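You operate a simulated robot arm through the tools that you are given. There is no shell and no other tool. Be economical: measure what you need, move in short steps, check, and stop when the job is done.

The job below is to be done with a simulated robot arm. You get a single attempt, and the scene is never put back.

Task
Put one of the teal tins from the top of the cool shelf on the top of the intake box. Take the teal filter on the free board on the carton stack and put it away on the middle shelf of the store rack. Stack the tin labelled "felt" from the despatch bench top on top of the tin that says "beads". Put the white peg on the gap block. Fetch the yellow clip marked "export" from the top of the green mat and set it on top of the frosted jar there. Any order will do. Set down upright: teal tin.

It is judged by the outcome, as a careful person would: the job done as asked, and still so three seconds after it is handed in. It fails if anything else is knocked over, pushed out of place, dropped, spilled or broken.

Robot
A 6-joint arm with a two-finger gripper on a trunk, on a base that drives. Base frame: it is fixed to the floor where the robot stands at the start and does not move with it; the origin is under the middle of the robot, x ahead of it, y to its left, z up; the surface under the hand at the start is at about z = 800. Lengths are in mm, angles in degrees, forces in N, time in s.
With the tool pointing down near the work surface it reaches from about 420 to 840 mm from the robot's upright axis, wherever it stands. Its first joint turns from -166.0 to 166.0 degrees. Places, roughly: frosted jar (7x7x12 cm) [200, 5900, 900]; gap block [5500, 1250, 1250]; middle shelf of the store rack [5600, 5900, 900]; orange tin, tin [7500, -2000, 750]; teal filter (13x8x4 cm) [4900, -1300, 600]; teal tin (8x8x8 cm) [600, 300, 800]; top of the intake box (23x108 cm) [460, 1340, 800]; white peg (5x5x4 cm) [7700, 4300, 800]; yellow clip [0, 6000, 750]. Payload 1.66 kg.
The tool frame sits at the grasp point between the pads (the TCP): z along the fingers, y along the line on which they close. The tips reach 16 mm beyond it. Largest opening 111 mm; the body of the gripper starts 104 mm behind the TCP.
Orientation is that of the tool frame in the base frame, as a unit quaternion [x, y, z, w]. With the fingers straight down and closing along the base's y, the tool's x points along the base's -x, its y along +y and its z along -z.

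Tools
- The arm moves only by the tool servo_tool. Its argument "commands" is a list of rows, each a list of 7 numbers: the turn, a rotation vector about the tool's x, y, z in degrees, then the shift along the tool's x, y, z in cm, then the opening, from 0 (shut) to 1 (fully open). In form: [[ax, ay, az, tx, ty, tz, fingers], ...]. A call has 1 to 10 rows; each row shifts and turns the commanded pose from where the row before left it, along the tool's axes as they then stand. A row lasts 0.2 s, in which the tool goes at most 50 mm and 8.6 degrees; a call with a longer step from one row to the next is refused whole, and so is a gripper value outside its range. A pose out of reach is approached as far as the arm can. The call stops where the force on the tool passes 40 N (or 10 N more than at its start, if that is more) or the arm is blocked; 0.2 s more then pass. Each finger halts on what it meets, pressing with about 32 N; the grip force reading is that of the motor and also rises with nothing between the fingers. The clock runs only during rows and for 0.2 s after the last one: add rows that do not move to give the fingers time. It gives the time, the measured TCP pose, the force on the tool (base axes), the opening and the grip force at its end, in the units of the frame above (readings bear some noise), with the torque about the TCP (base axes, N m) and any sound that the robot's microphone picked up.
- Cameras (640 x 400 px; columns grow to the right, rows downward): "scene" is now at [51.4, 179.8, 1517]; the picture's right is [-0.12, -0.99, 0.00], its down [-0.78, 0.09, -0.62] and it looks along [0.61, -0.07, -0.79] (base axes); focal length 275 px, centre (320, 200). "wrist" rides on the gripper at [70, 14, -143] in the tool frame; the picture's right is [-0.19, 0.98, 0.00], its down [-0.87, -0.17, -0.47] and it looks along [-0.46, -0.09, 0.88] (tool axes); focal length 230 px, centre (320, 200). There is no depth. A picture from a camera that has moved, and an enlarged one, comes with that camera's place and axes in the base frame and with its lens. The place of the scene camera against the robot may be out by one fixed shift of up to 12 mm in any direction.
- get_image(camera): a new picture of that camera. The clock stands still meanwhile.
- move_column(by): slides the trunk up (or, below 0, down) by that many mm; the arm and the scene camera ride with it, the base frame stays. It gives what a move gives, with no picture.
- base_move(legs): drives the robot by 1 to 6 legs, each [ahead, left, turn to the left] in mm, mm and degrees, along the robot's own axes; the way and the turn of a leg run together, so that a leg with both is an arc; at most 1500 mm and 180 degrees a leg. The arm and the cameras ride along, it lands a little off, and it stops where it bumps. It gives what a move gives.
- turn_head(pan, tilt): turns the head with the scene camera to pan (to the left, within 120 degrees either way) and tilt (down, from -29 to 69), counted from straight ahead of the robot. It gives what a move gives.
- zoom(camera, box): a new picture of the part [left, top, right, bottom] of that camera's present view, enlarged. The clock stands still meanwhile.
- hand_in(): hands the job in; it is judged then, once.

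Go step by step. Nothing tells you exact positions but the pictures and the camera data: compare them with the known pose of the tool, close in by small moves and look again before you grip or let go. The budget is 165 turns and 120 pictures, counting those below and the enlarged ones. Unless the task says otherwise, let go and move clear before handing in, and close with one line.

The tools are called after "Emit:" as name(argument=value, ...) on one line, values as JSON. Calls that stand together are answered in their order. servo_tool: Moves the arm, as the interface text tells. Its arguments: {"type":"object","properties":{"commands":{"type":"array","items":{"type":"array","items":{"type":"number"}}}},"required":["commands"]} The other tools are called the same way: move_column (by) slides the trunk up or down; base_move (legs) drives the base; turn_head (pan, tilt) turns the head that bears the scene camera; get_image (camera) takes a picture; zoom (camera, box) takes an enlarged picture of a part of a camera's view; hand_in () hands the job in.

At the start:

```text
clock: 0.0
position: [447.1, 26.1, 1058.6]
ee_rot: [0.0, 1.0, 0.0, 0.001]
wrist_force: [0.9, 0.4, -0.3]
moment: [0.01, 0.01, -0.01]
width: 110.7
grip_force: 0.1
trunk travel left (down, up): [-125.0, 465.0]
robot x, y, heading: [2.2, 3.9, 0.1]
head pan, tilt: [-6.6, 51.8]
```

scene: 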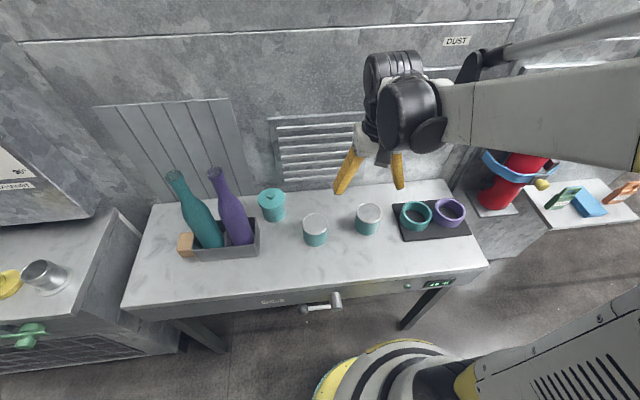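
wrist: 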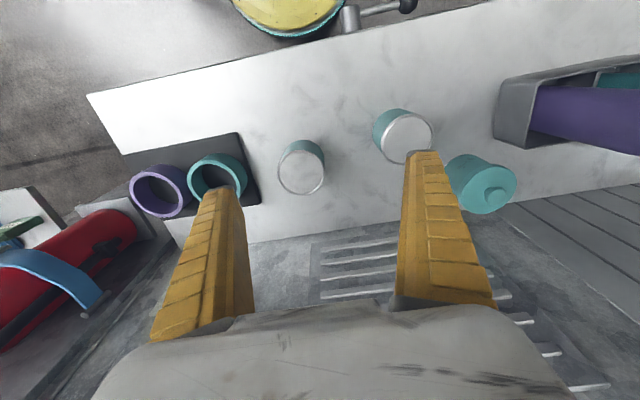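

I see two white-lidded teal tins and a lidded teal pot on a bench, and another surface to the left. I'll look closer at them and at the intake box first.

Emit:
zoom(camera="scene", box=[160, 150, 480, 350])

Emit:
turn_head(pan=60, tilt=40)

Emit:
get_image(camera="scene")

```text
2.00 times, centred on (320, 250) of scene
camera zoom: at [51.4, 179.8, 1517.0], right [-0.12, -0.99, 0.0], down [-0.78, 0.09, -0.62], along [0.61, -0.07, -0.79], focal length 550 px, centre (320, 100)
```

zoom: 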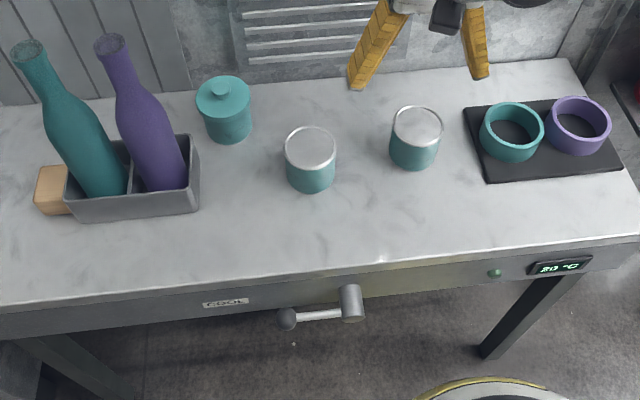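

```text
clock: 1.4
position: [445.8, 27.1, 1057.2]
ee_rot: [0.001, 1.0, 0.0, 0.001]
wrist_force: [0.1, -0.1, -0.8]
moment: [-0.01, 0.02, 0.02]
width: 110.8
grip_force: 0.1
trunk travel left (down, up): [-125.0, 465.0]
robot x, y, heading: [0.4, -0.3, 0.2]
head pan, tilt: [60.0, 40.0]
```

```text
116 pictures are left
camera scene: at [19.2, 262.1, 1533.6], right [0.87, -0.5, 0.0], down [-0.32, -0.56, -0.77], along [0.38, 0.66, -0.64], focal length 275 px, centre (320, 200)
```

scene: 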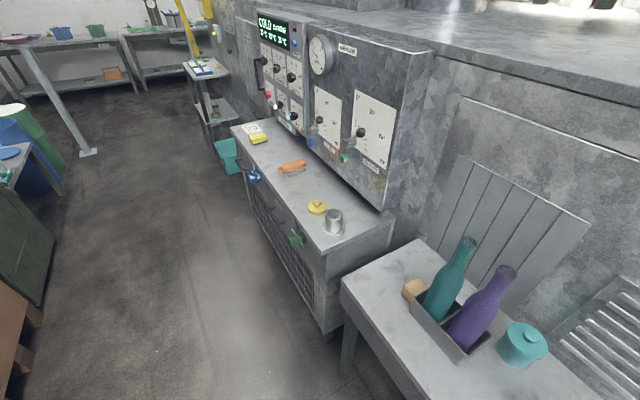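

The tins are at about (467,147) and (484,-6). I'll go above the nearer-to-intake one, and check with the wrist camera.

Emit:
servo_tool(commands=[[0, 0, 0, -0.7, 4, 0, 1], [0, 0, 0, -0.7, 4, 0, 1], [0, 0, 0, -0.7, 4, 0, 1], [0, 0, 0, 0, 0, 4.5, 1], [0, 0, 0, 0, 0, 4.5, 1]])

Emit:
get_image(camera="wrist")

```text
clock: 2.6
position: [468.3, 146.9, 967.6]
ee_rot: [0.0, 1.0, 0.0, 0.0]
wrist_force: [0.4, -0.5, -0.1]
moment: [0.01, 0.03, 0.02]
width: 110.8
grip_force: 0.1
trunk travel left (down, up): [-125.0, 465.0]
robot x, y, heading: [0.3, -0.7, 0.0]
head pan, tilt: [60.0, 40.0]
```

```text
115 pictures are left
camera wrist: at [397.4, 160.2, 1109.0], right [0.19, 0.98, 0.0], down [0.87, -0.17, 0.47], along [0.46, -0.09, -0.88], focal length 230 px, centre (320, 200)
```

wrist: 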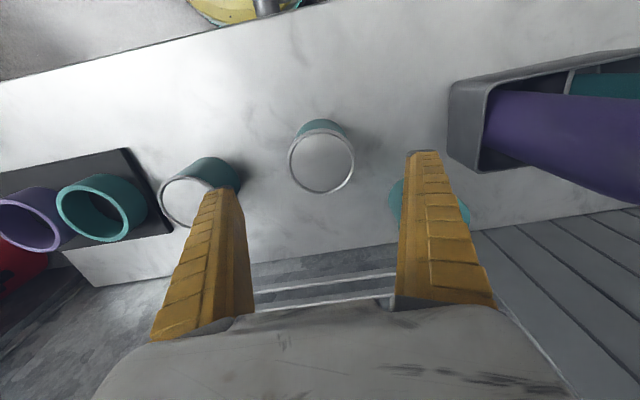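

Tin is centred at about (473,146). Going down and gripping.

Emit:
servo_tool(commands=[[0, 0, 0, -0.5, 0, 4, 1], [0, 0, 0, 0, 0, 4, 1], [0, 0, 0, 0, 0, 4, 1], [0, 0, 0, 0, 0, 0.5, 1], [0, 0, 0, 0, 0, 0, 0], [0, 0, 0, 0, 0, 0, 0], [0, 0, 0, 0, 0, 0, 0]])

Emit:
get_image(camera="wrist")

```text
clock: 4.2
position: [473.5, 146.1, 842.8]
ee_rot: [0.0, 1.0, 0.0, 0.0]
wrist_force: [0.2, -0.2, 0.0]
moment: [0.03, 0.0, -0.02]
width: 69.3
grip_force: 31.9
trunk travel left (down, up): [-125.0, 465.0]
robot x, y, heading: [3.3, -1.0, 0.1]
head pan, tilt: [60.0, 40.0]
```

```text
114 pictures are left
camera wrist: at [402.1, 158.9, 985.3], right [0.19, 0.98, 0.0], down [0.87, -0.17, 0.47], along [0.46, -0.09, -0.88], focal length 230 px, centre (320, 200)
```

wrist: 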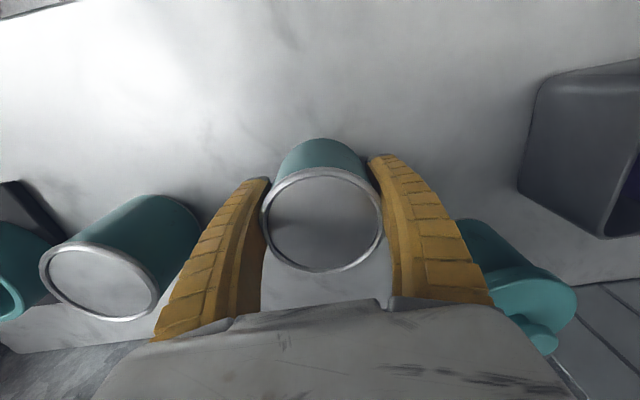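

The tin is held. I'll lift it, back away from the bench, then drive left along to the intake box.

Emit:
servo_tool(commands=[[0, 0, 0, 0, 0, -4, 0], [0, 0, 0, 0, 0, -4, 0], [0, 0, 0, 0, 0, -4, 0], [0, 0, 0, 0, 0, -4, 0]])

Emit:
base_move(legs=[[-300, 0, 0], [0, 1250, 0]])

Emit:
turn_head(pan=0, tilt=35)

Emit:
get_image(camera="scene")

```text
clock: 5.2
position: [471.3, 146.2, 1004.4]
ee_rot: [0.0, 1.0, 0.0, 0.0]
wrist_force: [-0.7, -0.4, -2.6]
moment: [-0.01, 0.01, -0.02]
width: 69.7
grip_force: 32.7
trunk travel left (down, up): [-125.0, 465.0]
robot x, y, heading: [-2.2, -0.8, 0.1]
head pan, tilt: [60.0, 40.0]
```

```text
clock: 13.1
position: [172.3, 1399.8, 1003.5]
ee_rot: [-0.001, 1.0, 0.001, -0.001]
wrist_force: [0.0, -0.4, -2.2]
moment: [0.0, 0.0, -0.02]
width: 69.4
grip_force: 32.5
trunk travel left (down, up): [-125.0, 465.0]
robot x, y, heading: [-298.9, 1255.8, 0.1]
head pan, tilt: [60.0, 40.0]
```

```text
clock: 14.4
position: [173.5, 1397.9, 1004.6]
ee_rot: [0.0, 1.0, 0.001, 0.001]
wrist_force: [0.0, -0.4, -3.2]
moment: [-0.01, 0.03, -0.03]
width: 69.3
grip_force: 31.9
trunk travel left (down, up): [-125.0, 465.0]
robot x, y, heading: [-299.5, 1250.3, 0.3]
head pan, tilt: [0.0, 35.0]
```

```text
113 pictures are left
camera scene: at [-235.4, 1440.5, 1541.1], right [0.0, -1.0, 0.0], down [-0.57, 0.0, -0.82], along [0.82, 0.0, -0.57], focal length 275 px, centre (320, 200)
```

scene: 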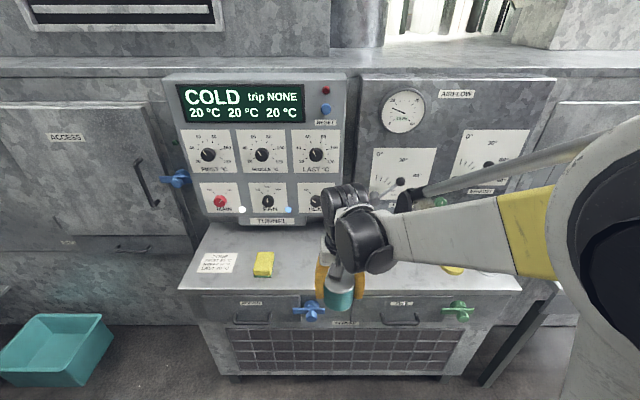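

The box top runs x≈325–600, and the panel is behind it. I'll drive forward and look from the wrist for a free spot.

Emit:
base_move(legs=[[265, 0, 0]])

Emit:
get_image(camera="wrist")

Emit:
turn_head(pan=-3, tilt=52)

Emit:
get_image(camera="scene")

```text
clock: 16.3
position: [437.7, 1399.9, 1004.0]
ee_rot: [0.0, 1.0, 0.001, 0.0]
wrist_force: [-0.8, -0.4, -2.6]
moment: [-0.02, 0.02, -0.02]
width: 69.5
grip_force: 32.3
trunk travel left (down, up): [-125.0, 465.0]
robot x, y, heading: [-33.7, 1253.5, -0.0]
head pan, tilt: [0.0, 35.0]
```

```text
112 pictures are left
camera wrist: at [367.9, 1411.6, 1145.8], right [0.19, 0.98, 0.0], down [0.87, -0.17, 0.47], along [0.46, -0.09, -0.88], focal length 230 px, centre (320, 200)
```

wrist: 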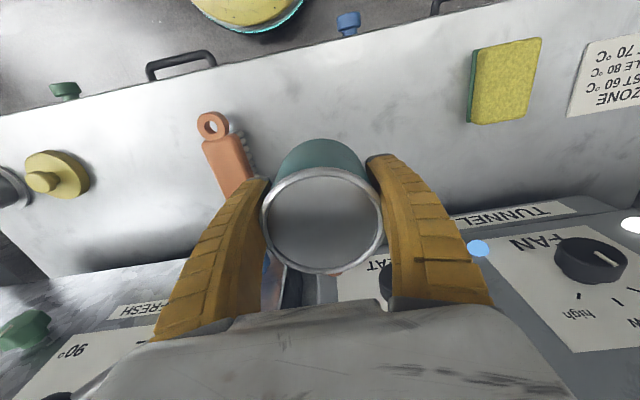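

```text
clock: 17.1
position: [437.8, 1398.1, 1003.6]
ee_rot: [0.0, 1.0, 0.0, -0.001]
wrist_force: [0.2, 0.1, -2.2]
moment: [0.01, 0.06, -0.01]
width: 69.6
grip_force: 32.3
trunk travel left (down, up): [-125.0, 465.0]
robot x, y, heading: [-35.8, 1251.9, -0.1]
head pan, tilt: [-3.0, 52.0]
```

```text
111 pictures are left
camera scene: at [16.8, 1436.6, 1516.8], right [-0.05, -1.0, 0.0], down [-0.79, 0.04, -0.62], along [0.62, -0.03, -0.79], focal length 275 px, centre (320, 200)
```

scene: 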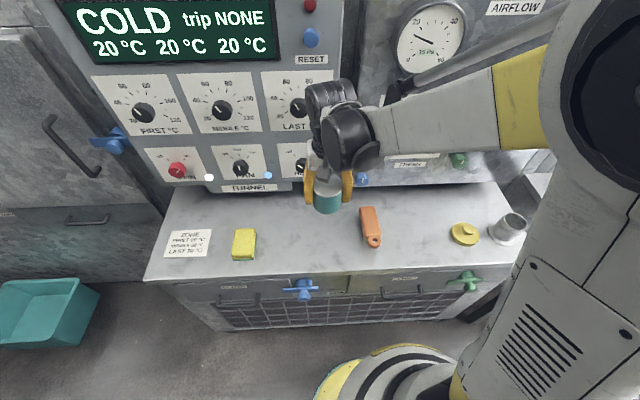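

Free spot at about (445,1430) between the orange tag and the sponge. I'll lower the tin there.

Emit:
servo_tool(commands=[[0, 0, 0, -0.8, 3, 0, 0], [0, 0, 0, 0, 0, 5, 0], [0, 0, 0, 0, 0, 5, 0], [0, 0, 0, 0, 0, 4, 0], [0, 0, 0, 0, 0, 1.1, 0], [0, 0, 0, 0, 0, 0, 0]])

Emit:
zoom(camera="scene", box=[240, 150, 400, 250])

```text
clock: 18.5
position: [446.4, 1427.8, 852.1]
ee_rot: [0.0, 1.0, 0.0, 0.0]
wrist_force: [0.5, -0.7, -2.6]
moment: [0.01, 0.05, -0.03]
width: 69.6
grip_force: 32.2
trunk travel left (down, up): [-125.0, 465.0]
robot x, y, heading: [-35.0, 1249.6, -0.2]
head pan, tilt: [-3.0, 52.0]
```

```text
4.00 times, centred on (320, 200) of scene
camera zoom: at [16.7, 1436.6, 1516.8], right [-0.05, -1.0, 0.0], down [-0.79, 0.04, -0.62], along [0.61, -0.03, -0.79], focal length 1100 px, centre (320, 200)
```

zoom: 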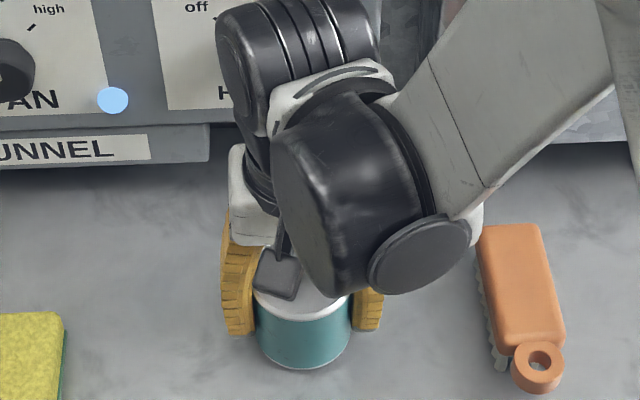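

Emit:
servo_tool(commands=[[0, 0, 0, 0, 0, 0.4, 0], [0, 0, 0, 0, 0, 0.3, 0], [0, 0, 0, 0, 0, 0.2, 0]])

```text
clock: 19.3
position: [445.9, 1429.8, 844.1]
ee_rot: [0.0, 1.0, 0.0, -0.001]
wrist_force: [-0.6, 0.0, -2.4]
moment: [-0.02, 0.06, -0.01]
width: 69.6
grip_force: 32.6
trunk travel left (down, up): [-125.0, 465.0]
robot x, y, heading: [-37.2, 1252.9, -0.0]
head pan, tilt: [-3.0, 52.0]
```

No contact yet; lowering by small steps until the force shows it stands.

Emit:
servo_tool(commands=[[0, 0, 0, 0, 0, 0.15, 0], [0, 0, 0, 0, 0, 0.1, 0]])

```text
clock: 19.9
position: [445.3, 1428.4, 842.5]
ee_rot: [0.0, 1.0, 0.0, 0.001]
wrist_force: [7.1, 2.7, 23.3]
moment: [0.07, -0.25, 0.1]
width: 70.0
grip_force: 31.9
trunk travel left (down, up): [-125.0, 465.0]
robot x, y, heading: [-33.4, 1249.7, 0.2]
head pan, tilt: [-3.0, 52.0]
```

The tin is standing; release and lift clear.

Emit:
servo_tool(commands=[[0, 0, 0, 0, 0, -0.1, 0], [0, 0, 0, 0, 0, 0, 0.85], [0, 0, 0, 0, 0, 0, 0.95], [0, 0, 0, 0, 0, -4, 0.95], [0, 0, 0, 0, 0, -5, 0.95], [0, 0, 0, 0, 0, -5, 0.95], [0, 0, 0, 0, 0, -5, 0.95]])

Emit:
get_image(camera="scene")

```text
clock: 21.5
position: [446.1, 1429.2, 1032.8]
ee_rot: [0.0, 1.0, 0.001, -0.001]
wrist_force: [0.0, -0.2, 0.2]
moment: [0.01, -0.02, 0.0]
width: 105.5
grip_force: 0.2
trunk travel left (down, up): [-125.0, 465.0]
robot x, y, heading: [-36.1, 1253.9, 0.0]
head pan, tilt: [-3.0, 52.0]
```

```text
109 pictures are left
camera scene: at [16.2, 1436.4, 1516.8], right [-0.05, -1.0, 0.0], down [-0.79, 0.04, -0.62], along [0.62, -0.03, -0.79], focal length 275 px, centre (320, 200)
```

scene: 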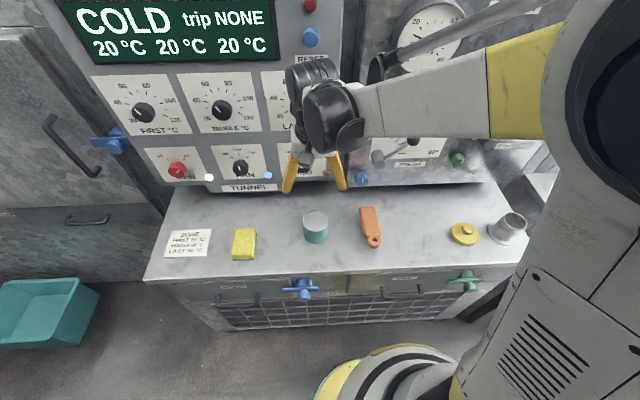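

The tin stands on the intake box. Next, the clip and jar at around y≈5900; I'll back off and look left along the way.

Emit:
base_move(legs=[[-350, 0, 0]])

Emit:
turn_head(pan=90, tilt=15)

Emit:
get_image(camera="scene")

```text
clock: 23.8
position: [95.6, 1429.3, 1032.1]
ee_rot: [0.0, 1.0, 0.0, 0.0]
wrist_force: [0.1, 0.0, -0.4]
moment: [-0.01, 0.0, 0.02]
width: 105.8
grip_force: 0.1
trunk travel left (down, up): [-125.0, 465.0]
robot x, y, heading: [-387.2, 1253.3, -0.0]
head pan, tilt: [-3.0, 52.0]
```

```text
clock: 25.5
position: [98.2, 1428.1, 1032.8]
ee_rot: [0.0, 1.0, 0.0, 0.0]
wrist_force: [-0.1, 0.0, -0.7]
moment: [0.01, 0.05, 0.0]
width: 105.8
grip_force: 0.2
trunk travel left (down, up): [-125.0, 465.0]
robot x, y, heading: [-387.2, 1253.4, 0.1]
head pan, tilt: [90.0, 15.0]
```

```text
108 pictures are left
camera scene: at [-408.1, 1533.8, 1573.1], right [1.0, 0.0, 0.0], down [0.0, -0.26, -0.97], along [0.0, 0.97, -0.26], focal length 275 px, centre (320, 200)
```

scene: 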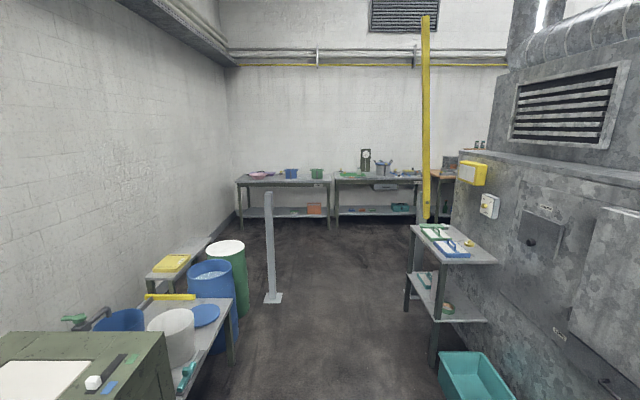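

The green mat's bench is at the far end. There's a clear corridor at x≈-350; I'll turn to face +y and drive along it.

Emit:
base_move(legs=[[0, 0, 90], [0, -80, 0], [1500, 0, 0], [1200, 0, 0], [0, -380, 0]])

Emit:
turn_head(pan=0, tilt=25)

Emit:
get_image(camera="scene")

```text
clock: 45.1
position: [-134.3, 4435.9, 1031.6]
ee_rot: [0.712, -0.703, 0.0, 0.001]
wrist_force: [-0.6, -0.3, 0.1]
moment: [0.02, -0.03, 0.03]
width: 106.0
grip_force: 0.4
trunk travel left (down, up): [-125.0, 465.0]
robot x, y, heading: [49.6, 3957.5, 90.5]
head pan, tilt: [90.0, 15.0]
```

```text
clock: 46.8
position: [-134.2, 4434.0, 1032.5]
ee_rot: [0.711, -0.703, 0.0, 0.0]
wrist_force: [0.2, 0.3, 0.1]
moment: [-0.01, 0.01, 0.02]
width: 106.0
grip_force: 0.0
trunk travel left (down, up): [-125.0, 465.0]
robot x, y, heading: [46.8, 3953.8, 90.8]
head pan, tilt: [0.0, 25.0]
```

```text
107 pictures are left
camera scene: at [-146.1, 4024.1, 1556.9], right [1.0, 0.01, 0.0], down [0.01, -0.42, -0.91], along [-0.01, 0.91, -0.42], focal length 275 px, centre (320, 200)
```

scene: 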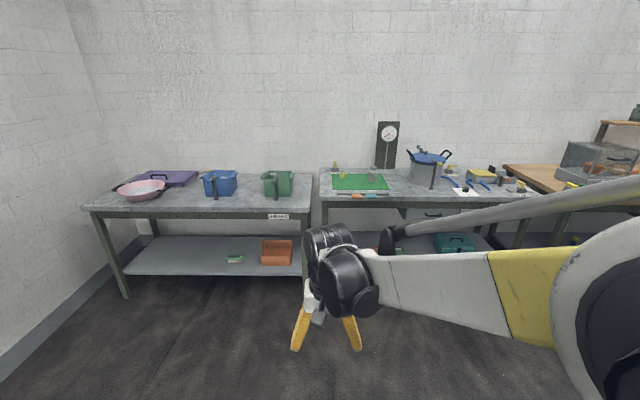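

Emit:
zoom(camera="scene", box=[310, 110, 470, 210])

```text
4.00 times, centred on (390, 160) of scene
camera zoom: at [-146.1, 4024.1, 1556.9], right [1.0, 0.01, 0.0], down [0.01, -0.42, -0.91], along [-0.01, 0.91, -0.42], focal length 1100 px, centre (40, 360)
```

zoom: 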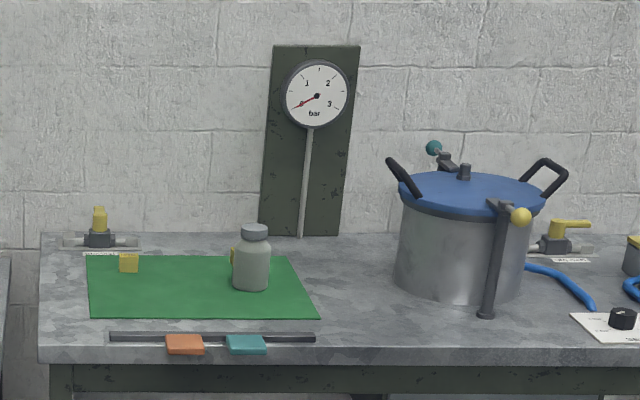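

Two yellow clips lie on the mat, one half behind the jar. I'll drive closer to read the labels.

Emit:
base_move(legs=[[1250, 0, 0]])

Emit:
turn_head(pan=-15, tilt=45)

Emit:
get_image(camera="scene")

Emit:
get_image(camera="wrist")

```text
clock: 53.0
position: [-155.9, 5679.2, 1032.8]
ee_rot: [0.714, -0.7, 0.0, 0.0]
wrist_force: [-0.2, 0.3, -0.2]
moment: [-0.02, -0.02, 0.0]
width: 105.7
grip_force: 0.2
trunk travel left (down, up): [-125.0, 465.0]
robot x, y, heading: [30.8, 5198.4, 91.3]
head pan, tilt: [0.0, 25.0]
```

```text
clock: 53.9
position: [-156.1, 5678.7, 1032.5]
ee_rot: [0.714, -0.7, 0.0, -0.001]
wrist_force: [-0.3, -0.5, -0.6]
moment: [-0.01, 0.01, 0.02]
width: 105.8
grip_force: 0.3
trunk travel left (down, up): [-125.0, 465.0]
robot x, y, heading: [25.0, 5203.2, 90.9]
head pan, tilt: [-15.0, 45.0]
```

```text
105 pictures are left
camera scene: at [-144.0, 5255.1, 1526.4], right [0.97, -0.24, 0.0], down [-0.17, -0.69, -0.71], along [0.17, 0.69, -0.71], focal length 275 px, centre (320, 200)
```

scene: 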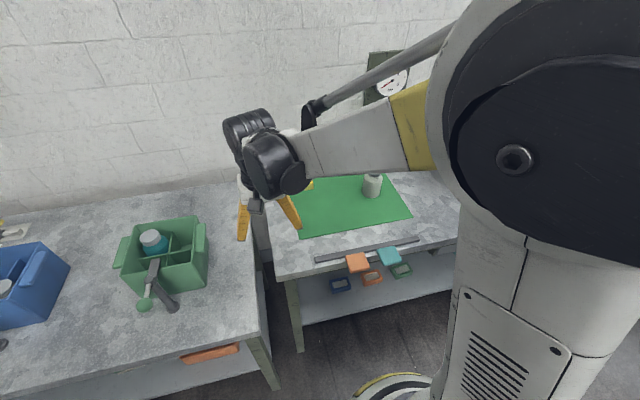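

```text
104 pictures are left
camera wrist: at [-169.2, 5608.5, 1174.9], right [-0.99, 0.17, 0.0], down [0.15, 0.87, 0.47], along [0.08, 0.47, -0.88], focal length 230 px, centre (320, 200)
```

wrist: 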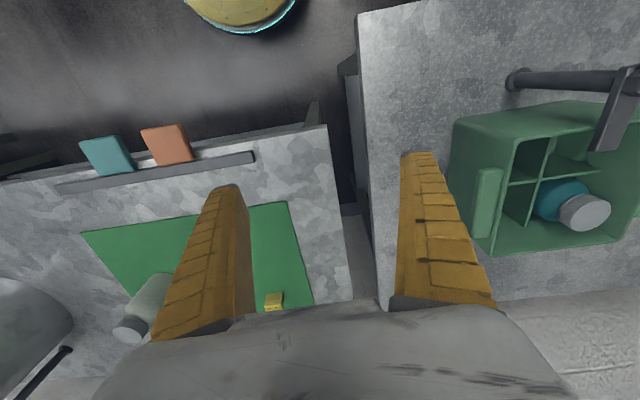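

Bench top is at z≈800; the clip is near (15,6040). I'll drive in a bit and bring the wrist camera over the clip to read its label.

Emit:
base_move(legs=[[160, 0, 0]])

Emit:
servo_tool(commands=[[0, 0, 0, -2, -4, 0, 0.95], [0, 0, 0, -2, -4, 0, 0.95], [0, 0, 0, -2, -4, 0, 0.95], [0, 0, 0, -2, -4, 0, 0.95], [0, 0, 0, 0, 0, 4, 0.95]])

Emit:
get_image(camera="wrist")

```text
clock: 55.3
position: [-159.5, 5836.9, 1032.1]
ee_rot: [0.714, -0.7, 0.001, 0.0]
wrist_force: [0.9, 0.0, 0.0]
moment: [-0.04, 0.01, -0.03]
width: 106.0
grip_force: 0.1
trunk travel left (down, up): [-125.0, 465.0]
robot x, y, heading: [24.3, 5359.8, 91.1]
head pan, tilt: [-15.0, 45.0]
```

```text
clock: 56.5
position: [-3.1, 5919.7, 992.2]
ee_rot: [0.714, -0.7, 0.001, 0.001]
wrist_force: [0.1, 0.4, -0.1]
moment: [-0.01, 0.01, 0.03]
width: 105.7
grip_force: 0.5
trunk travel left (down, up): [-125.0, 465.0]
robot x, y, heading: [28.5, 5356.7, 91.1]
head pan, tilt: [-15.0, 45.0]
```

```text
103 pictures are left
camera wrist: at [-14.8, 5850.2, 1134.7], right [-0.99, 0.17, 0.0], down [0.15, 0.87, 0.47], along [0.08, 0.47, -0.88], focal length 230 px, centre (320, 200)
```

wrist: 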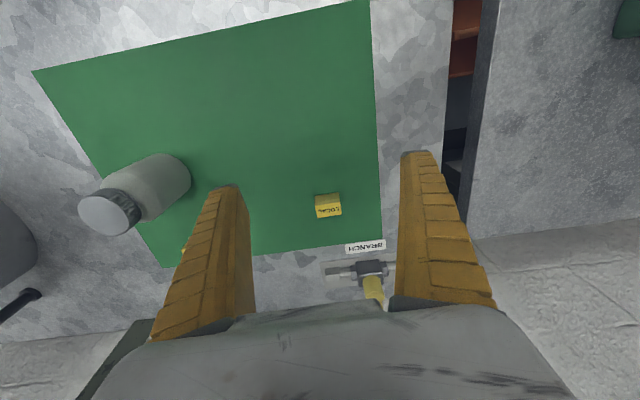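

That one says LOCAL. Now look at the other clip behind the jar.

Emit:
servo_tool(commands=[[0, 0, 0, 0, 0, -4, 0.95], [0, 0, 0, -1, -4.5, 0, 0.95], [0, 0, 0, -1, -4.5, 0, 0.95], [0, 0, 0, -1, -4.5, 0, 0.95], [0, 0, 0, -1, -4.5, 0, 0.95], [0, 0, 0, 0, -4.5, 0, 0.95]])

Emit:
get_image(camera="wrist")

```text
clock: 57.9
position: [223.2, 5963.8, 1032.8]
ee_rot: [0.714, -0.7, 0.0, 0.0]
wrist_force: [0.9, -0.1, -0.5]
moment: [0.02, 0.02, 0.01]
width: 105.9
grip_force: 0.1
trunk travel left (down, up): [-125.0, 465.0]
robot x, y, heading: [26.5, 5358.1, 91.2]
head pan, tilt: [-15.0, 45.0]
```

```text
102 pictures are left
camera wrist: at [211.0, 5892.3, 1175.9], right [-0.99, 0.17, 0.0], down [0.15, 0.87, 0.47], along [0.08, 0.47, -0.88], focal length 230 px, centre (320, 200)
```

wrist: 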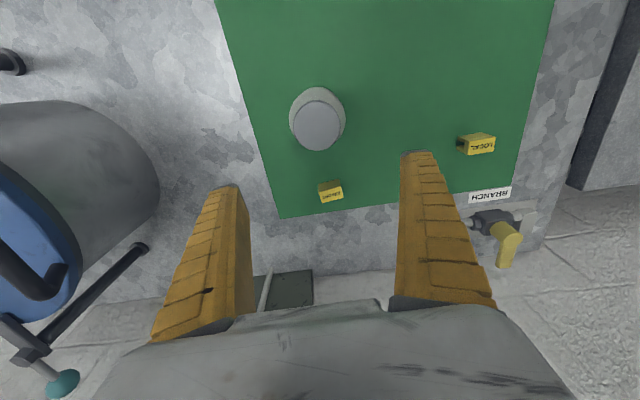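

Emit:
zoom(camera="wrist", box=[280, 80, 380, 220])

```text
2.86 times, centred on (330, 150) of wrist
camera zoom: at [211.0, 5892.3, 1175.9], right [-0.99, 0.17, 0.0], down [0.15, 0.87, 0.47], along [0.08, 0.47, -0.88], focal length 657 px, centre (291, 343)
```

zoom: 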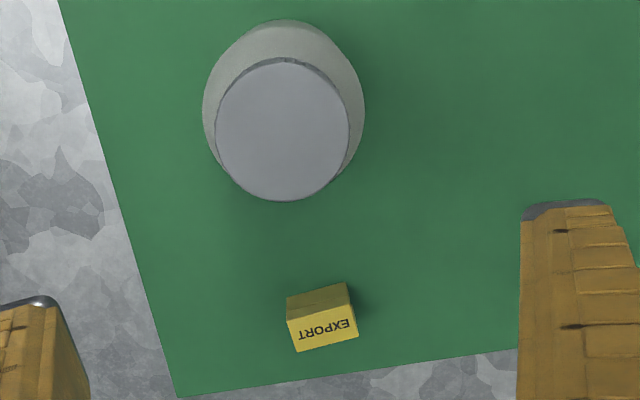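

EXPORT confirmed: the clip is at about (220,6074), jar lid centre about (222,5939). I'll go above the clip and check.

Emit:
servo_tool(commands=[[0, 0, 0, -4, 0, 0, 0.8], [0, 0, 0, -4, 0, 0, 0.8], [0, 0, 0, -3, 0, 0, 0.8], [0, 0, 0, 0, 0, 4, 0.8], [0, 0, 0, 0, 0, 4, 0.8], [0, 0, 0, 0, 0, 4, 0.8]])

Emit:
get_image(camera="wrist")

```text
clock: 59.3
position: [221.6, 6075.3, 912.6]
ee_rot: [0.713, -0.701, -0.001, 0.0]
wrist_force: [-0.4, -0.9, -0.1]
moment: [0.01, 0.0, 0.0]
width: 90.1
grip_force: 0.3
trunk travel left (down, up): [-125.0, 465.0]
robot x, y, heading: [25.7, 5358.8, 91.0]
head pan, tilt: [-15.0, 45.0]
```

```text
100 pictures are left
camera wrist: at [207.9, 6004.4, 1054.7], right [-0.99, 0.17, 0.0], down [0.15, 0.87, 0.47], along [0.08, 0.47, -0.88], focal length 230 px, centre (320, 200)
```

wrist: 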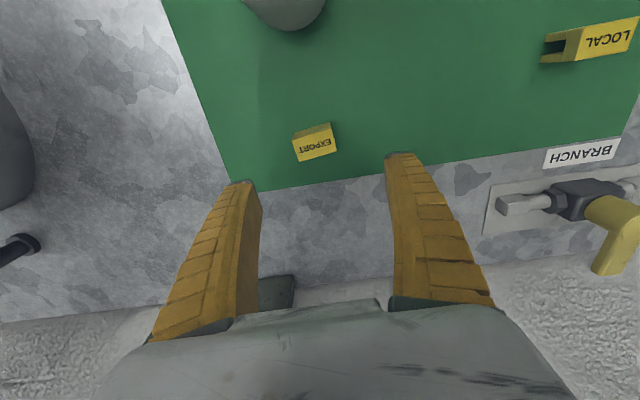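

Triangulating, the bench top is nearer z≈845, so the clip is at about (220,6054) with its top near 865. I'll shift back and lower a little, then check.

Emit:
servo_tool(commands=[[0, 0, 0, 2.1, 0.1, 0, 0.8], [0, 0, 0, 0, 0, 2.5, 0.8]])

Emit:
get_image(camera="wrist")

Emit:
turn_head(pan=-35, tilt=38)

Emit:
get_image(camera="scene")

```text
clock: 59.9
position: [219.1, 6052.3, 887.3]
ee_rot: [0.714, -0.7, 0.0, -0.001]
wrist_force: [-0.4, -0.4, 0.7]
moment: [0.03, -0.01, 0.01]
width: 90.0
grip_force: 1.2
trunk travel left (down, up): [-125.0, 465.0]
robot x, y, heading: [28.2, 5358.0, 91.1]
head pan, tilt: [-15.0, 45.0]
```

```text
99 pictures are left
camera wrist: at [207.3, 5982.4, 1030.0], right [-0.99, 0.17, 0.0], down [0.15, 0.87, 0.47], along [0.08, 0.47, -0.88], focal length 230 px, centre (320, 200)
```

wrist: 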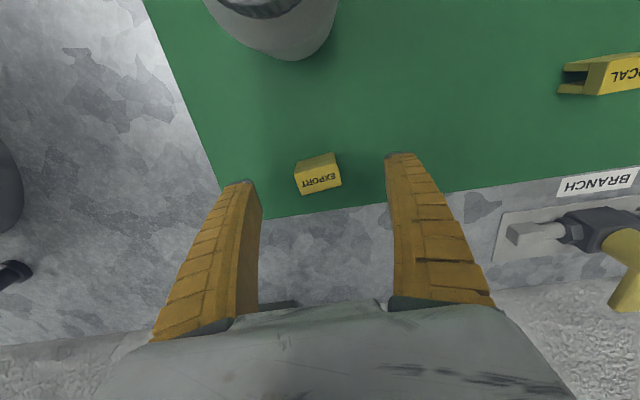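

```text
clock: 60.7
position: [220.2, 6052.7, 888.9]
ee_rot: [0.714, -0.7, 0.0, 0.0]
wrist_force: [0.9, -1.0, 0.5]
moment: [0.0, -0.01, 0.0]
width: 89.9
grip_force: 0.1
trunk travel left (down, up): [-125.0, 465.0]
robot x, y, heading: [26.8, 5359.3, 91.0]
head pan, tilt: [-35.0, 38.0]
```

```text
98 pictures are left
camera scene: at [-118.5, 5405.0, 1536.6], right [0.83, -0.56, 0.0], down [-0.34, -0.51, -0.79], along [0.44, 0.65, -0.62], focal length 275 px, centre (320, 200)
```

scene: 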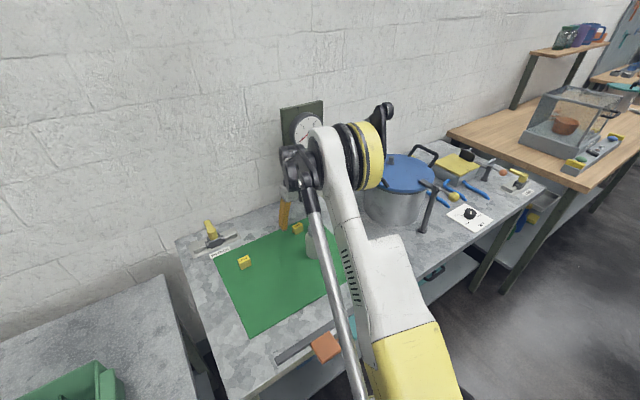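

Clip is centred under the hand at (220,6056). Lowering to z≈861 and closing.

Emit:
servo_tool(commands=[[0, 0, 0, -0.3, 0, 1.3, 0.8], [0, 0, 0, 0, 0, 1.4, 0.8], [0, 0, 0, 0, 0, 0, 0.4], [0, 0, 0, 0, 0, 0, 0], [0, 0, 0, 0, 0, 0, 0], [0, 0, 0, 0, 0, 0, 0]])

Emit:
get_image(camera="wrist")

```text
clock: 62.1
position: [220.2, 6056.3, 861.3]
ee_rot: [0.714, -0.701, 0.001, 0.0]
wrist_force: [-1.1, 0.4, 5.2]
moment: [0.03, 0.03, 0.0]
width: 28.7
grip_force: 32.3
trunk travel left (down, up): [-125.0, 465.0]
robot x, y, heading: [30.2, 5357.4, 91.2]
head pan, tilt: [-35.0, 38.0]
```

```text
97 pictures are left
camera wrist: at [207.2, 5985.0, 1003.6], right [-0.99, 0.17, 0.0], down [0.15, 0.87, 0.47], along [0.08, 0.47, -0.88], focal length 230 px, centre (320, 200)
```

wrist: 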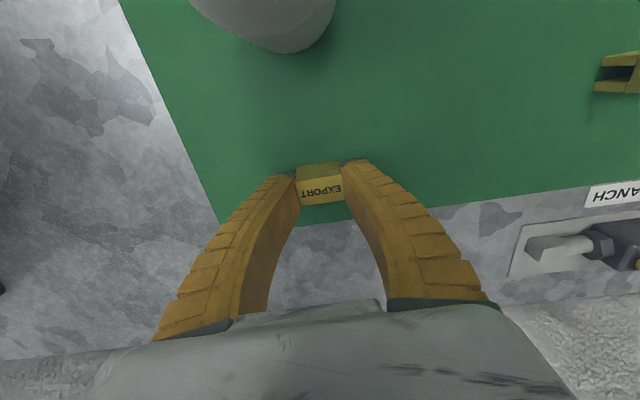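

Gripped. Lift and look at the jar lid for its exact place and height.

Emit:
servo_tool(commands=[[0, 0, 0, 0, 0, -4, 0], [0, 0, 0, 0, 0, -4, 0], [0, 0, 0, 0, 0, -4, 0], [0, 0, 0, 0, 0, -4, 0], [0, 0, 0, 3, 0, 0, 0], [0, 0, 0, 3, 0, 0, 0]])

Emit:
get_image(camera="wrist")

```text
clock: 63.5
position: [220.6, 5994.4, 1021.3]
ee_rot: [0.714, -0.7, -0.001, 0.0]
wrist_force: [0.0, 0.1, 0.1]
moment: [0.0, -0.04, -0.01]
width: 29.4
grip_force: 32.5
trunk travel left (down, up): [-125.0, 465.0]
robot x, y, heading: [24.8, 5359.7, 91.1]
head pan, tilt: [-35.0, 38.0]
```

```text
96 pictures are left
camera wrist: at [208.0, 5924.5, 1163.2], right [-0.99, 0.17, 0.0], down [0.15, 0.87, 0.47], along [0.08, 0.47, -0.88], focal length 230 px, centre (320, 200)
```

wrist: 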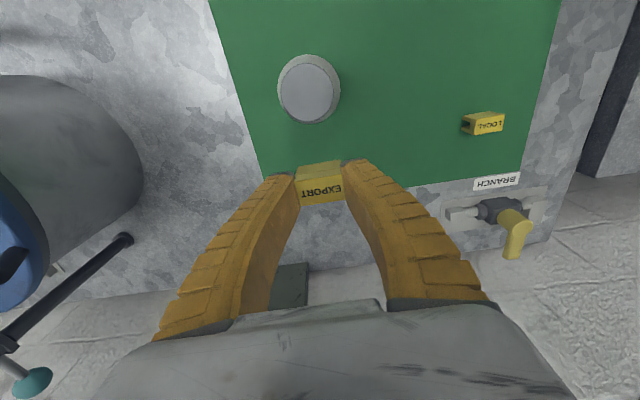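

Lid centre is at about (221,5934). Move over and lower near the lid, then check from the side with the scene camera.

Emit:
servo_tool(commands=[[0, 0, 0, 3, 0, 0, 0], [0, 0, 0, 3, 0, 0, 0], [0, 0, 0, 0, 0, 2.5, 0]])

Emit:
zoom(camera="scene", box=[220, 160, 380, 260])

Emit:
get_image(camera="wrist")

```text
clock: 64.3
position: [222.1, 5935.5, 995.9]
ee_rot: [0.714, -0.7, 0.001, 0.0]
wrist_force: [0.0, -0.3, -0.3]
moment: [-0.01, 0.03, 0.01]
width: 29.4
grip_force: 32.1
trunk travel left (down, up): [-125.0, 465.0]
robot x, y, heading: [31.4, 5360.7, 91.1]
head pan, tilt: [-35.0, 38.0]
```

```text
4.00 times, centred on (300, 210) of scene
camera zoom: at [-118.3, 5405.5, 1536.5], right [0.83, -0.56, 0.0], down [-0.34, -0.51, -0.79], along [0.44, 0.65, -0.62], focal length 1100 px, centre (400, 160)
```

zoom: 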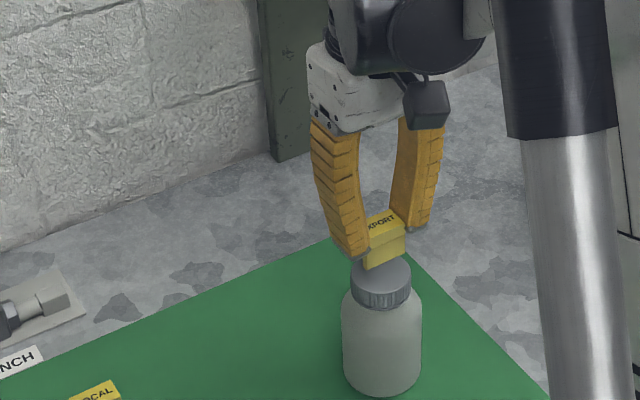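

```text
94 pictures are left
camera wrist: at [209.1, 5865.7, 1137.0], right [-0.99, 0.17, 0.0], down [0.15, 0.87, 0.47], along [0.08, 0.47, -0.88], focal length 230 px, centre (320, 200)
```

wrist: 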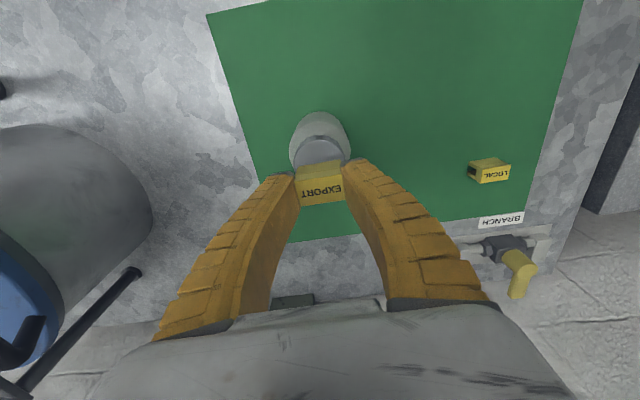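

Lid top looks to be around z≈940–950. Creeping down.

Emit:
servo_tool(commands=[[0, 0, 0, 0, 0, 1.0, 0], [0, 0, 0, 0, 0, 0.8, 0], [0, 0, 0, 0, 0, 0.5, 0]])

Emit:
zoom(camera="scene", box=[270, 190, 350, 240])

```text
clock: 65.1
position: [222.0, 5935.6, 973.9]
ee_rot: [0.714, -0.701, 0.0, -0.001]
wrist_force: [0.2, 2.3, 17.4]
moment: [0.06, 0.01, -0.01]
width: 33.5
grip_force: 32.1
trunk travel left (down, up): [-125.0, 465.0]
robot x, y, heading: [25.6, 5359.4, 91.2]
head pan, tilt: [-35.0, 38.0]
```

```text
8.00 times, centred on (310, 215) of scene
camera zoom: at [-118.9, 5404.0, 1536.8], right [0.83, -0.56, 0.0], down [-0.34, -0.51, -0.79], along [0.44, 0.65, -0.61], focal length 2201 px, centre (400, 80)
```

zoom: 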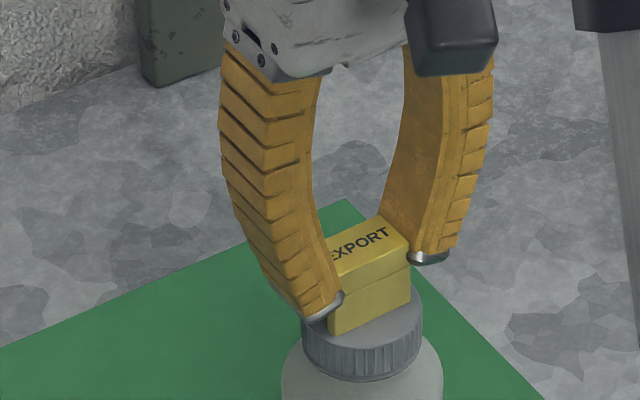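

The clip is resting on the lid, centred. Relax slightly, open gently and withdraw straight up.

Emit:
servo_tool(commands=[[0, 0, 0, 0, 0, -0.1, 0.1], [0, 0, 0, 0, 0, 0, 0.4], [0, 0, 0, 0, 0, 0, 0.6], [0, 0, 0, 0, 0, 0, 0.6], [0, 0, 0, 0, 0, -3, 0.6], [0, 0, 0, 0, 0, -4, 0.6], [0, 0, 0, 0, 0, -5, 0.6]])

Emit:
zoom(camera="scene", box=[220, 160, 380, 260])

```text
clock: 66.7
position: [222.6, 5936.3, 1095.4]
ee_rot: [0.714, -0.7, 0.0, 0.0]
wrist_force: [0.3, -0.9, -0.5]
moment: [0.01, -0.01, 0.0]
width: 68.4
grip_force: 1.8
trunk travel left (down, up): [-125.0, 465.0]
robot x, y, heading: [27.7, 5358.8, 91.0]
head pan, tilt: [-35.0, 38.0]
```

```text
4.00 times, centred on (300, 210) of scene
camera zoom: at [-118.5, 5404.7, 1536.6], right [0.83, -0.56, 0.0], down [-0.34, -0.51, -0.79], along [0.44, 0.65, -0.62], focal length 1100 px, centre (400, 160)
```

zoom: 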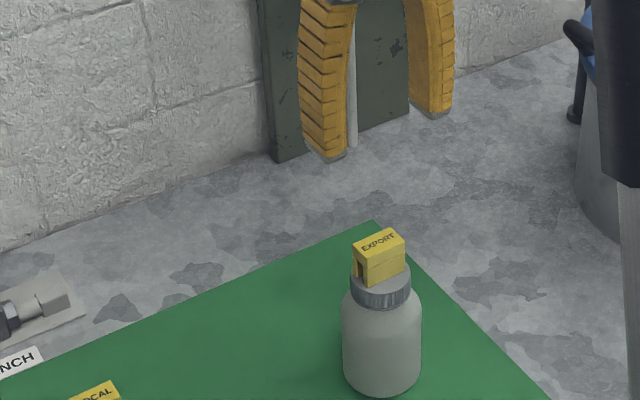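

The clip stands on the jar. Next is the far side: I'll back off and look right (towards +x).

Emit:
base_move(legs=[[-700, 0, 0]])

Emit:
turn_head(pan=-90, tilt=12)

Emit:
get_image(camera="scene")

```text
clock: 70.6
position: [236.1, 5232.4, 1094.7]
ee_rot: [0.714, -0.7, 0.0, -0.001]
wrist_force: [0.1, 0.0, 0.0]
moment: [0.01, 0.0, -0.01]
width: 68.4
grip_force: 1.3
trunk travel left (down, up): [-125.0, 465.0]
robot x, y, heading: [39.7, 4656.7, 91.3]
head pan, tilt: [-35.0, 38.0]
```

```text
clock: 71.8
position: [235.7, 5233.3, 1093.1]
ee_rot: [0.715, -0.699, 0.001, 0.0]
wrist_force: [-0.7, -1.1, -0.6]
moment: [-0.03, -0.02, 0.01]
width: 68.3
grip_force: 1.4
trunk travel left (down, up): [-125.0, 465.0]
robot x, y, heading: [45.3, 4654.6, 91.0]
head pan, tilt: [-90.0, 12.0]
```

```text
91 pictures are left
camera scene: at [-58.9, 4631.5, 1578.0], right [0.02, -1.0, 0.0], down [-0.21, 0.0, -0.98], along [0.98, 0.02, -0.21], focal length 275 px, centre (320, 200)
```

scene: 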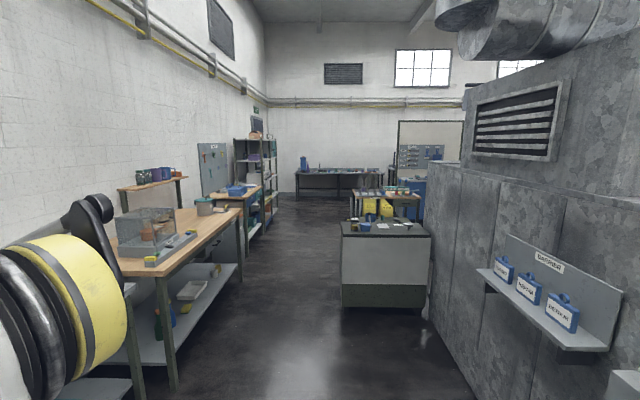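

The corridor along y≈5050 leads to the far bench with the peg. I'll turn to face +x and drive it.

Emit:
base_move(legs=[[0, 0, -91], [0, 380, 0], [1500, 0, 0], [1500, 0, 0], [1000, 0, 0]])

Emit:
turn_head(pan=0, tilt=15)

Emit:
get_image(camera="scene")

```text
clock: 96.8
position: [4587.0, 4863.3, 1094.1]
ee_rot: [-0.005, 1.0, 0.001, 0.0]
wrist_force: [-0.2, 0.0, -0.3]
moment: [-0.02, 0.0, -0.03]
width: 68.4
grip_force: 0.8
trunk travel left (down, up): [-125.0, 465.0]
robot x, y, heading: [4012.1, 5064.2, 0.6]
head pan, tilt: [-90.0, 12.0]
```

```text
clock: 98.4
position: [4584.8, 4863.7, 1094.7]
ee_rot: [-0.006, 1.0, 0.0, 0.0]
wrist_force: [-0.4, -0.1, 0.3]
moment: [-0.04, -0.01, -0.04]
width: 68.4
grip_force: 1.3
trunk travel left (down, up): [-125.0, 465.0]
robot x, y, heading: [4010.0, 5065.1, 0.6]
head pan, tilt: [0.0, 15.0]
```

```text
90 pictures are left
camera scene: at [4077.8, 5254.2, 1573.2], right [0.01, -1.0, 0.0], down [-0.26, 0.0, -0.97], along [0.97, 0.01, -0.26], focal length 275 px, centre (320, 200)
```

scene: 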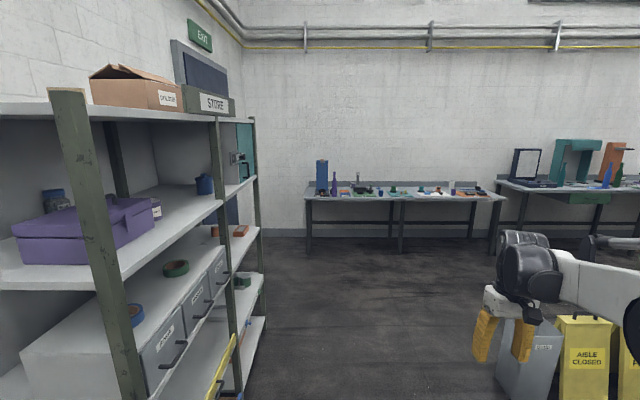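

The far bench is at x≈7400+. Drive up to it near y≈4350 and look for the peg.

Emit:
base_move(legs=[[1400, 0, 0], [1200, 0, 0], [0, -700, 0]])

Emit:
turn_head(pan=0, tilt=30)

Emit:
get_image(camera="scene")

```text
clock: 114.6
position: [7215.4, 4235.6, 1093.7]
ee_rot: [-0.018, 1.0, 0.001, 0.0]
wrist_force: [0.4, 0.4, -0.1]
moment: [0.04, 0.01, 0.01]
width: 68.4
grip_force: 1.4
trunk travel left (down, up): [-125.0, 465.0]
robot x, y, heading: [6632.0, 4420.6, 2.3]
head pan, tilt: [0.0, 15.0]
```

```text
clock: 115.3
position: [7215.2, 4235.9, 1095.0]
ee_rot: [-0.017, 1.0, 0.0, 0.0]
wrist_force: [-0.9, 0.2, -0.2]
moment: [-0.04, -0.03, -0.01]
width: 68.2
grip_force: 1.3
trunk travel left (down, up): [-125.0, 465.0]
robot x, y, heading: [6638.2, 4427.0, 1.9]
head pan, tilt: [0.0, 30.0]
```

```text
89 pictures are left
camera scene: at [6695.1, 4614.7, 1549.0], right [0.03, -1.0, 0.0], down [-0.5, -0.02, -0.87], along [0.87, 0.03, -0.5], focal length 275 px, centre (320, 200)
```

scene: 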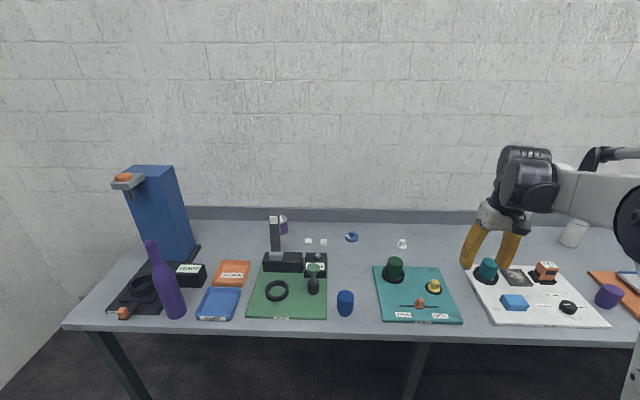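

Emit:
zoom(camera="scene", box=[280, 210, 440, 310])

```text
4.00 times, centred on (360, 260) of scene
camera zoom: at [6695.1, 4614.7, 1549.0], right [0.03, -1.0, 0.0], down [-0.5, -0.02, -0.87], along [0.87, 0.03, -0.5], focal length 1100 px, centre (160, -40)
```

zoom: 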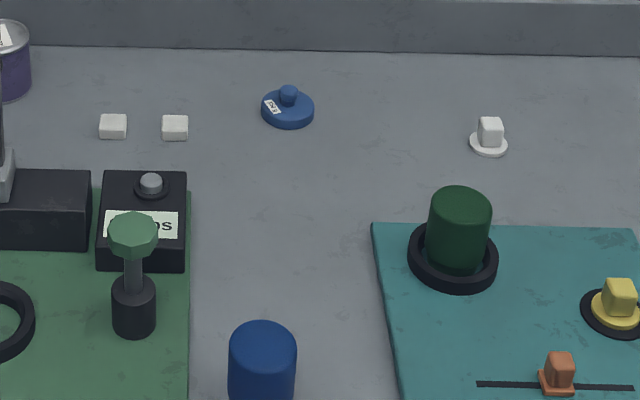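

The white peg (square knob on a round flange) is at about (7613,4301). I'll drive in 240 and bring the wrist camera over it.

Emit:
base_move(legs=[[240, 0, 0]])

Emit:
servo_tool(commands=[[0, 0, 0, -3, 2.5, 2, 0.6], [0, 0, 0, -3, 2.5, 3, 0.6], [0, 0, 0, -2, 0, 4, 0.6]])

Emit:
get_image(camera="wrist")

```text
clock: 117.1
position: [7454.2, 4245.5, 1093.4]
ee_rot: [-0.019, 1.0, 0.0, 0.0]
wrist_force: [0.7, 0.6, -0.3]
moment: [0.0, 0.03, 0.0]
width: 68.2
grip_force: 1.3
trunk travel left (down, up): [-125.0, 465.0]
robot x, y, heading: [6874.9, 4431.8, 2.1]
head pan, tilt: [0.0, 30.0]
```

```text
clock: 117.9
position: [7532.8, 4299.6, 1004.3]
ee_rot: [-0.018, 1.0, 0.0, 0.0]
wrist_force: [-0.2, 0.5, -0.6]
moment: [0.0, -0.03, 0.01]
width: 68.3
grip_force: 1.3
trunk travel left (down, up): [-125.0, 465.0]
robot x, y, heading: [6873.1, 4432.0, 2.0]
head pan, tilt: [0.0, 30.0]
```

```text
87 pictures are left
camera wrist: at [7462.2, 4309.8, 1146.5], right [0.15, 0.99, 0.0], down [0.87, -0.14, 0.47], along [0.47, -0.07, -0.88], focal length 230 px, centre (320, 200)
```

wrist: 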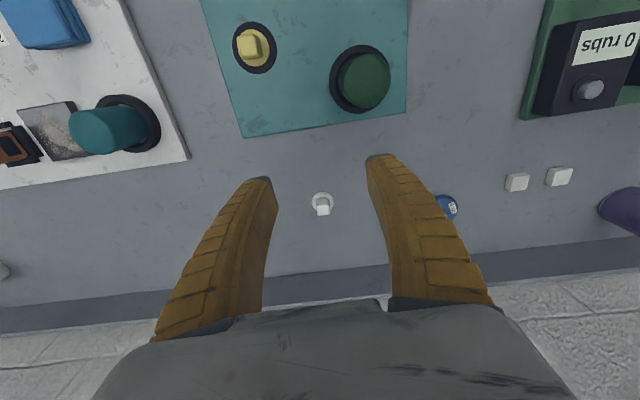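

The bench here is nearer z≈750 and the peg at about (7673,4283). Nudge the base closer and go above it.

Emit:
base_move(legs=[[50, -100, 0]])

Emit:
servo_tool(commands=[[0, 0, 0, -3.1, 2.7, 2, 0.6], [0, 0, 0, -3.1, 2.7, 2, 0.6], [0, 0, 0, -3.1, 2.6, 2, 0.6], [0, 0, 0, 0, 0, 4, 0.6]])

Emit:
get_image(camera="wrist")

```text
clock: 119.1
position: [7586.4, 4201.9, 1004.8]
ee_rot: [-0.018, 1.0, 0.0, 0.0]
wrist_force: [0.3, -1.1, -0.3]
moment: [0.05, 0.01, 0.01]
width: 68.5
grip_force: 1.5
trunk travel left (down, up): [-125.0, 465.0]
robot x, y, heading: [6928.2, 4337.8, 2.3]
head pan, tilt: [0.0, 30.0]
```

```text
clock: 120.1
position: [7675.4, 4285.6, 905.5]
ee_rot: [-0.018, 1.0, 0.0, -0.001]
wrist_force: [0.4, -0.8, -0.8]
moment: [-0.06, 0.02, 0.0]
width: 68.4
grip_force: 1.1
trunk travel left (down, up): [-125.0, 465.0]
robot x, y, heading: [6925.3, 4336.2, 2.1]
head pan, tilt: [0.0, 30.0]
```

```text
86 pictures are left
camera wrist: at [7604.6, 4296.6, 1046.9], right [0.15, 0.99, 0.0], down [0.87, -0.14, 0.47], along [0.47, -0.07, -0.88], focal length 230 px, centre (320, 200)
```

wrist: 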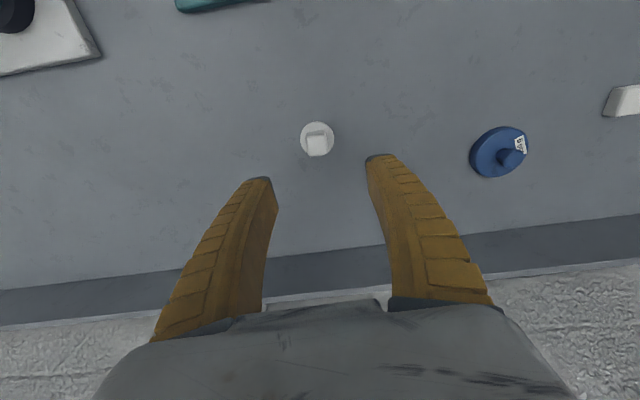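

The peg is directly below at (7675,4283), bench z≈748. Lower to 781 and grip the knob.

Emit:
servo_tool(commands=[[0, 0, 0, 0, -0.2, 4, 0.6], [0, 0, 0, 0, 0, 4, 0.6], [0, 0, 0, 0, 0, 3, 0.6], [0, 0, 0, 0, 0, 1.4, 0.6], [0, 0, 0, 0, 0, 0, 0.2], [0, 0, 0, 0, 0, 0, 0], [0, 0, 0, 0, 0, 0, 0]])

Emit:
get_image(camera="wrist")

```text
clock: 121.7
position: [7675.4, 4281.7, 781.0]
ee_rot: [-0.018, 1.0, 0.001, 0.001]
wrist_force: [2.2, -0.1, 7.8]
moment: [0.01, 0.0, 0.0]
width: 18.9
grip_force: 32.2
trunk travel left (down, up): [-125.0, 465.0]
robot x, y, heading: [6924.3, 4335.7, 2.0]
head pan, tilt: [0.0, 30.0]
```

```text
85 pictures are left
camera wrist: at [7604.4, 4293.6, 923.9], right [0.15, 0.99, 0.0], down [0.87, -0.14, 0.47], along [0.47, -0.07, -0.88], focal length 230 px, centre (320, 200)
```

wrist: 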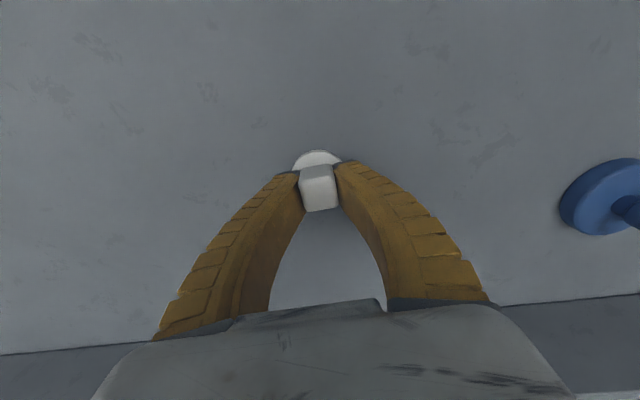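

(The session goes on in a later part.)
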